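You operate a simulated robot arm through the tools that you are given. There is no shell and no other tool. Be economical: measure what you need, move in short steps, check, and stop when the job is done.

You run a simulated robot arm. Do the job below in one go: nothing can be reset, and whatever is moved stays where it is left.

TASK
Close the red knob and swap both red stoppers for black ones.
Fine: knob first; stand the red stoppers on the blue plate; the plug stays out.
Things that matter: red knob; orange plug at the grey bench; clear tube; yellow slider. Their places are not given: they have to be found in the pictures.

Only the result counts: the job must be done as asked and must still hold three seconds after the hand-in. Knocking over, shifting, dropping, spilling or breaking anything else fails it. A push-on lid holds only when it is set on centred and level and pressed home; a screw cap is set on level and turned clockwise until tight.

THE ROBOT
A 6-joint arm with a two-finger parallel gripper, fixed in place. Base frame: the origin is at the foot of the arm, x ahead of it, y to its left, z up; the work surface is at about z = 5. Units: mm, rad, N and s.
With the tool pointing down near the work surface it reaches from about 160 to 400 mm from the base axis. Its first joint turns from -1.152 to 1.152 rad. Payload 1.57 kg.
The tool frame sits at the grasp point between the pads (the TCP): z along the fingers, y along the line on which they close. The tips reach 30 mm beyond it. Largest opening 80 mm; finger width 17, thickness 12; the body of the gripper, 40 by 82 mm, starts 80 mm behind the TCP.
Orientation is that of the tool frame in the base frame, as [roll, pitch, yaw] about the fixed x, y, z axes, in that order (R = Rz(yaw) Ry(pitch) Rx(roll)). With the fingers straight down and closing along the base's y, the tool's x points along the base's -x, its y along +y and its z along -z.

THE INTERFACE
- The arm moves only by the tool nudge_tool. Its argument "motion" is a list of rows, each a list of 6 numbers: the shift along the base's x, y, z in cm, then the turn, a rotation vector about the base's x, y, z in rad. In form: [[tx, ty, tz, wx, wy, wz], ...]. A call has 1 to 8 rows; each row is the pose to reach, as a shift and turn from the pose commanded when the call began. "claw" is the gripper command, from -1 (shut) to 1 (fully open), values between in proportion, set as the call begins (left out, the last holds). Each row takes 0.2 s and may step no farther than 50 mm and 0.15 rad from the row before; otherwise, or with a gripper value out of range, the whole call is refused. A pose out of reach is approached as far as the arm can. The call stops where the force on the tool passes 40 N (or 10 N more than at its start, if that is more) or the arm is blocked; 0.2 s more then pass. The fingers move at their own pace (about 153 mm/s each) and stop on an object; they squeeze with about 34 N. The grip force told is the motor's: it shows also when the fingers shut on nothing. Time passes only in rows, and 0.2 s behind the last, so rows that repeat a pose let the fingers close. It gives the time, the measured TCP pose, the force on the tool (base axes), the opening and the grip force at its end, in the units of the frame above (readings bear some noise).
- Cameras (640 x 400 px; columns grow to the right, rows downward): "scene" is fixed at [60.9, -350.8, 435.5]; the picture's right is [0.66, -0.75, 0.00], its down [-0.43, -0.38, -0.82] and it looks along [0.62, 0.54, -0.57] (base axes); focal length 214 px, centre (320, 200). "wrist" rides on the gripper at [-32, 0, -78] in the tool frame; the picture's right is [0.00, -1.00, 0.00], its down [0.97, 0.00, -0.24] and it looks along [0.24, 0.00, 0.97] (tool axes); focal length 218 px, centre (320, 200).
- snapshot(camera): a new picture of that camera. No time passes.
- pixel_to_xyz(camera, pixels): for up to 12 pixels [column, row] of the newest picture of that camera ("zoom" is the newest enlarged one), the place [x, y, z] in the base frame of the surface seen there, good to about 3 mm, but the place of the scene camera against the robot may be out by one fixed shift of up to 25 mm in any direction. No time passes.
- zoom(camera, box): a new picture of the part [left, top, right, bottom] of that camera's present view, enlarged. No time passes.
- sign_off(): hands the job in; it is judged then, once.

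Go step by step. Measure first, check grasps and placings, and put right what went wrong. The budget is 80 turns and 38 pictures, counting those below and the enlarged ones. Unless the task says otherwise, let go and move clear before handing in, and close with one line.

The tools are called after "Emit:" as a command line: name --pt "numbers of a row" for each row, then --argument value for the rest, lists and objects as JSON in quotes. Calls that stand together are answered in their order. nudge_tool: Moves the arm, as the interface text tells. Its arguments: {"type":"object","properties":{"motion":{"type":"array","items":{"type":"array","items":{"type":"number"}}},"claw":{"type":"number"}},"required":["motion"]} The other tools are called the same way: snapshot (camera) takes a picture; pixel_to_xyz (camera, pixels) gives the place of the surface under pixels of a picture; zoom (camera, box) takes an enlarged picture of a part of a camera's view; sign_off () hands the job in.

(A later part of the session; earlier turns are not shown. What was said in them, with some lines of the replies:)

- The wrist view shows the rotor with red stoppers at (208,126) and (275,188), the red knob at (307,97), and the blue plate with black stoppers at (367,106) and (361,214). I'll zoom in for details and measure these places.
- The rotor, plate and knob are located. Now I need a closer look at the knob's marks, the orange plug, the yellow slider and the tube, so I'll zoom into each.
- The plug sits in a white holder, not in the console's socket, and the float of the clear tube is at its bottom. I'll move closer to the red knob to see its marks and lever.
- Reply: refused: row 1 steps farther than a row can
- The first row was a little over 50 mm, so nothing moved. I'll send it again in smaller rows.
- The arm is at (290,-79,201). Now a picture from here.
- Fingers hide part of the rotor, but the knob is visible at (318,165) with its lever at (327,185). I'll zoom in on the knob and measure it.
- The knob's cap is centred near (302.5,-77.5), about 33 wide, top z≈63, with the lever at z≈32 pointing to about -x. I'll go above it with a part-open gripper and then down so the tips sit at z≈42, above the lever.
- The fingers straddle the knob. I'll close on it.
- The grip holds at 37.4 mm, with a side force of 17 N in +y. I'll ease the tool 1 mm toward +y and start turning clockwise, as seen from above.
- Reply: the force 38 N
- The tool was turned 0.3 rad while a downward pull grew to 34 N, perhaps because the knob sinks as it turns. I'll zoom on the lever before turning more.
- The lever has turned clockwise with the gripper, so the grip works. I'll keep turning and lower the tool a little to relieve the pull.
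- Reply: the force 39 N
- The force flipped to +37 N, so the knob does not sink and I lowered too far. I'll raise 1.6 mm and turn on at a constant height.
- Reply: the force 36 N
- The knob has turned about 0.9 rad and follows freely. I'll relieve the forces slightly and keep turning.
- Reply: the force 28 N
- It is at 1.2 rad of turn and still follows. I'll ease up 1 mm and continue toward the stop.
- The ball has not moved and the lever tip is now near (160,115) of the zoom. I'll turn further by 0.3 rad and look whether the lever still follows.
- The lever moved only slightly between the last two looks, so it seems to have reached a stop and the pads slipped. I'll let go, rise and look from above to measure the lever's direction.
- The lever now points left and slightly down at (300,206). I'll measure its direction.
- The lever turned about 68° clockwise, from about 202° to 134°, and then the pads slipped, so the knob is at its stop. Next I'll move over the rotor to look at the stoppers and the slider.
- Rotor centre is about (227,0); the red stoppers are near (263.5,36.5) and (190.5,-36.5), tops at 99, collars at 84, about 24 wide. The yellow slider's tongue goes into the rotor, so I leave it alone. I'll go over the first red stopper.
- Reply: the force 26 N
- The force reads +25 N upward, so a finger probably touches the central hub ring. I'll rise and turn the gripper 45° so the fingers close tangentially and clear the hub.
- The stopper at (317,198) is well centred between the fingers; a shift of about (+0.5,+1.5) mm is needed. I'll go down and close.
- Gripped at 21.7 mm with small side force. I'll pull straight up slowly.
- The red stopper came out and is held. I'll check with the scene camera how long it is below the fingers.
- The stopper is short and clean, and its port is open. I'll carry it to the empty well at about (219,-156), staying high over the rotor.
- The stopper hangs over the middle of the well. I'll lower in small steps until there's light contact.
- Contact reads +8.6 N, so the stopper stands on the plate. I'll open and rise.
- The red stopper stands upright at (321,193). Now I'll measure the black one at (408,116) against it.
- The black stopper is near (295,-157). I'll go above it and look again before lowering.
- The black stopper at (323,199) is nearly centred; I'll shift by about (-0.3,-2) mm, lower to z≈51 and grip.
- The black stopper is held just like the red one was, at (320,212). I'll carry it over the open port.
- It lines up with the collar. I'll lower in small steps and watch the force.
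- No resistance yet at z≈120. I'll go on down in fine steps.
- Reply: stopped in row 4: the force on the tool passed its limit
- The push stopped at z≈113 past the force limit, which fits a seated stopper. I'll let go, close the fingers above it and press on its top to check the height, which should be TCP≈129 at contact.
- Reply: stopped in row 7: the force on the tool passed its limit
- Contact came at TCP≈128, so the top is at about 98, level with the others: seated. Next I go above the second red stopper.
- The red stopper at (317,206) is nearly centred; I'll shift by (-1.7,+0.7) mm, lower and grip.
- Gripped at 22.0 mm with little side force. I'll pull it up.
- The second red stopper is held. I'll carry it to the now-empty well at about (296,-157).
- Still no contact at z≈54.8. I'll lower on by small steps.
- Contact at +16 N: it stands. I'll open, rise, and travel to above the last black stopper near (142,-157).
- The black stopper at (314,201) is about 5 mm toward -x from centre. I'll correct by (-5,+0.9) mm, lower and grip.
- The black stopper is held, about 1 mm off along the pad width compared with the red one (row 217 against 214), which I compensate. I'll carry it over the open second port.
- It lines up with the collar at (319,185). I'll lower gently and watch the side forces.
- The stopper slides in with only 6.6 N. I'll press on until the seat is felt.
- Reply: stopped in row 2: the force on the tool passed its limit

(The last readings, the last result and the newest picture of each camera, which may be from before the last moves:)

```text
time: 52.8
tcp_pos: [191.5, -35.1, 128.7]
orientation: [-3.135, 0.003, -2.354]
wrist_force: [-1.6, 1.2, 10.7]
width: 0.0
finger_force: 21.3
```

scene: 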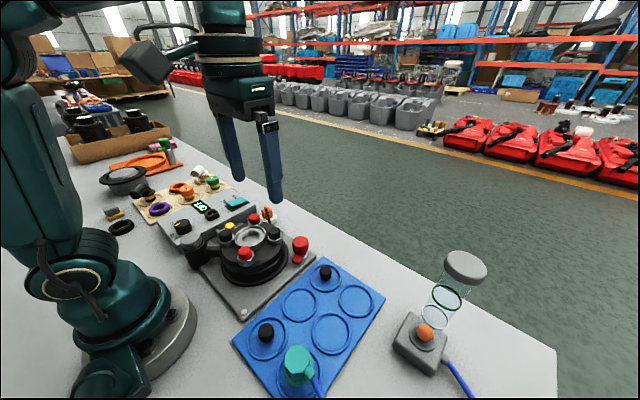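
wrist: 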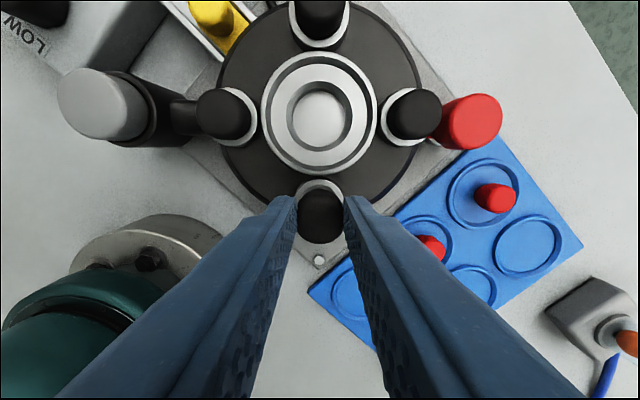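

The closed fingers touch its top at about 128.7. I'll press a little harder to be sure it's home.

Emit:
nudge_tool --pt "0 0 -0.1 0 0 0" --pt "0 0 -0.2 0 0 0" --pt "0 0 -0.3 0 0 0"

Emit:
nudge_tool --pt "0 0 3 0 0 0" --pt "0 0 6 0 0 0" --pt "-0.5 0 8 0 0 0"

Emit:
snapshot --camera "wrist"

Emit:
zoom --camera "scene" --box '[200, 190, 360, 350]'

```text
time: 53.3
tcp_pos: [191.4, -35.4, 127.8]
orientation: [-3.135, 0.005, -2.355]
wrist_force: [-4.3, 3.0, 15.0]
width: 0.0
finger_force: 21.2
stopped in row 2: the force on the tool passed its limit (the readings are from after the stop); the commanded pose is now the measured one
```

```text
time: 54.1
tcp_pos: [185.2, -35.9, 207.8]
orientation: [-3.135, 0.005, -2.355]
wrist_force: [0.9, 0.2, -0.8]
width: 0.0
finger_force: 20.9
```

```text
3 pictures are left
```

wrist: 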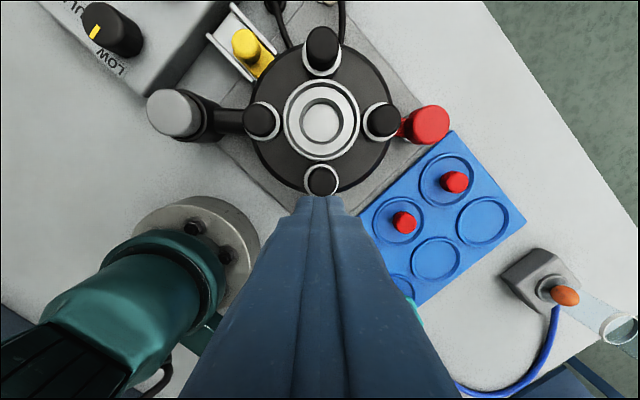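

```text
2.50 times, centred on (280, 270) of scene
```

zoom: 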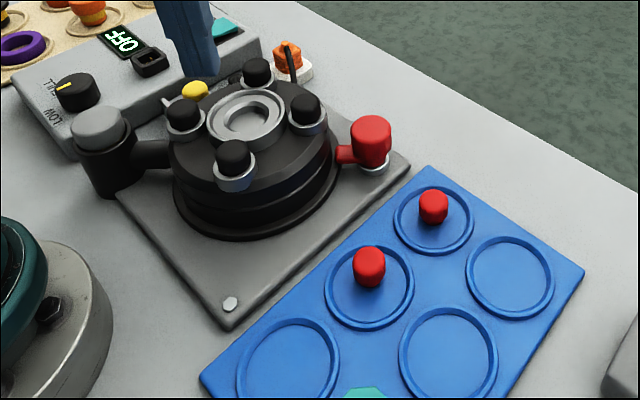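

All four ports now hold black stoppers and both red ones stand on the plate. To be sure that the knob is really at its stop, I'll go back to it with the earlier grip and test the turn once more.

Emit:
nudge_tool --pt "2 -0.7 0 0 0 -0.14" --pt "4 -1.4 0 0 0 -0.28" --pt "6 -2.1 0 0 0 -0.42" --pt "8 -2.8 0 0 0 -0.56" --pt "10 -3.5 0 0 0 -0.7" --pt "11.7 -4.15 0 0 0 -0.785" --pt "11.7 -4.15 -4 0 0 -0.785" --pt "11.7 -4.15 -8 0 0 -0.785" --claw 0.4

```text
time: 55.9
tcp_pos: [305.4, -78.2, 126.2]
orientation: [-3.132, 0.005, -3.14]
wrist_force: [0.0, 0.0, 0.8]
width: 55.9
finger_force: 0.0
```

I'm at (305,-78,126); I'll correct x by -2 mm, go down to z≈71 and grip.

Emit:
nudge_tool --pt "-0.2 0.08 -3 0 0 0" --pt "-0.2 0.08 -5.4 0 0 0" --pt "-0.2 0.08 -5.4 0 0 0"

Emit:
nudge_tool --pt "0 0 0 0 0 0" --pt "0 0 0 0 0 0" --pt "0 0 0 0 0 0" --claw -1

Emit:
nudge_tool --pt "0 0 0 0 0 -0.1" --pt "0 0 0 0 0 -0.2" --pt "0 0 0 0 0 -0.3" --pt "0 0 0 0 0 -0.4" --pt "0 0 0 0 0 -0.5"

Emit:
zoom --camera "scene" --box '[280, 210, 344, 274]'

```text
time: 56.7
tcp_pos: [301.5, -75.8, 73.4]
orientation: [-3.132, 0.006, -3.137]
wrist_force: [0.3, -0.4, -0.2]
width: 55.9
finger_force: 0.0
```

```text
time: 57.5
tcp_pos: [301.8, -76.2, 74.5]
orientation: [-3.135, 0.005, -3.139]
wrist_force: [0.9, -2.4, -7.5]
width: 36.4
finger_force: 43.1
```

```text
time: 58.7
tcp_pos: [302.6, -76.2, 73.1]
orientation: [-3.134, 0.008, 2.642]
wrist_force: [-0.3, -6.8, 8.9]
width: 36.5
finger_force: 43.1
```

```text
6.25 times, centred on (312, 242) of scene
```

zoom: 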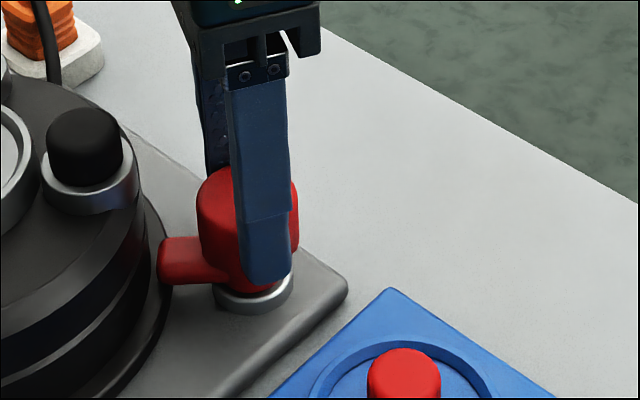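

The lever tip is still at (160,262) after another 0.5 rad of slipping turn, so the knob is at its closed stop. I'll let go and move clear.

Emit:
nudge_tool --pt "0 0 0 0 0 0" --pt "0 0 0 0 0 0" --pt "0 0 4 0 0 0" --pt "0 0 8 0 0 0" --pt "0 0 12 0 0 0" --pt "0 0 15 0 0 0" --claw 0.4

Emit:
snapshot --camera "scene"

```text
time: 60.1
tcp_pos: [303.1, -76.3, 225.3]
orientation: [-3.132, 0.004, 2.645]
wrist_force: [0.0, 0.6, -0.2]
width: 56.0
finger_force: 0.1
```

```text
0 pictures are left
```

scene: 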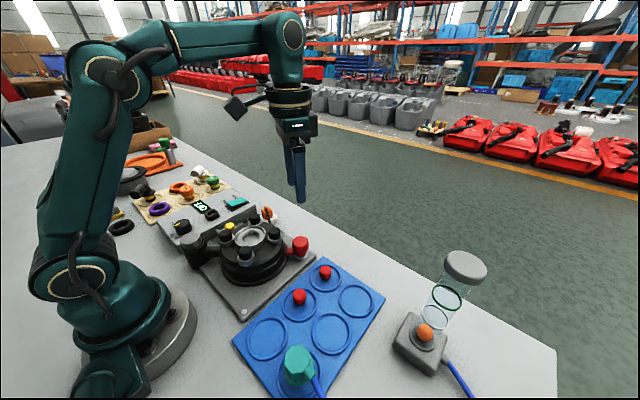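

The final picture shows the lever at its stop, four black stoppers in the ports, both red ones standing on the plate at (300,297) and (325,272), and the plug still out. The arm is clear, so I'm handing in.

Emit:
sign_off

```text
The job is handed in.
```

The red knob was turned clockwise to its stop first. Both red stoppers now stand on the blue plate, black ones are pressed home in their ports, and the plug is still out.
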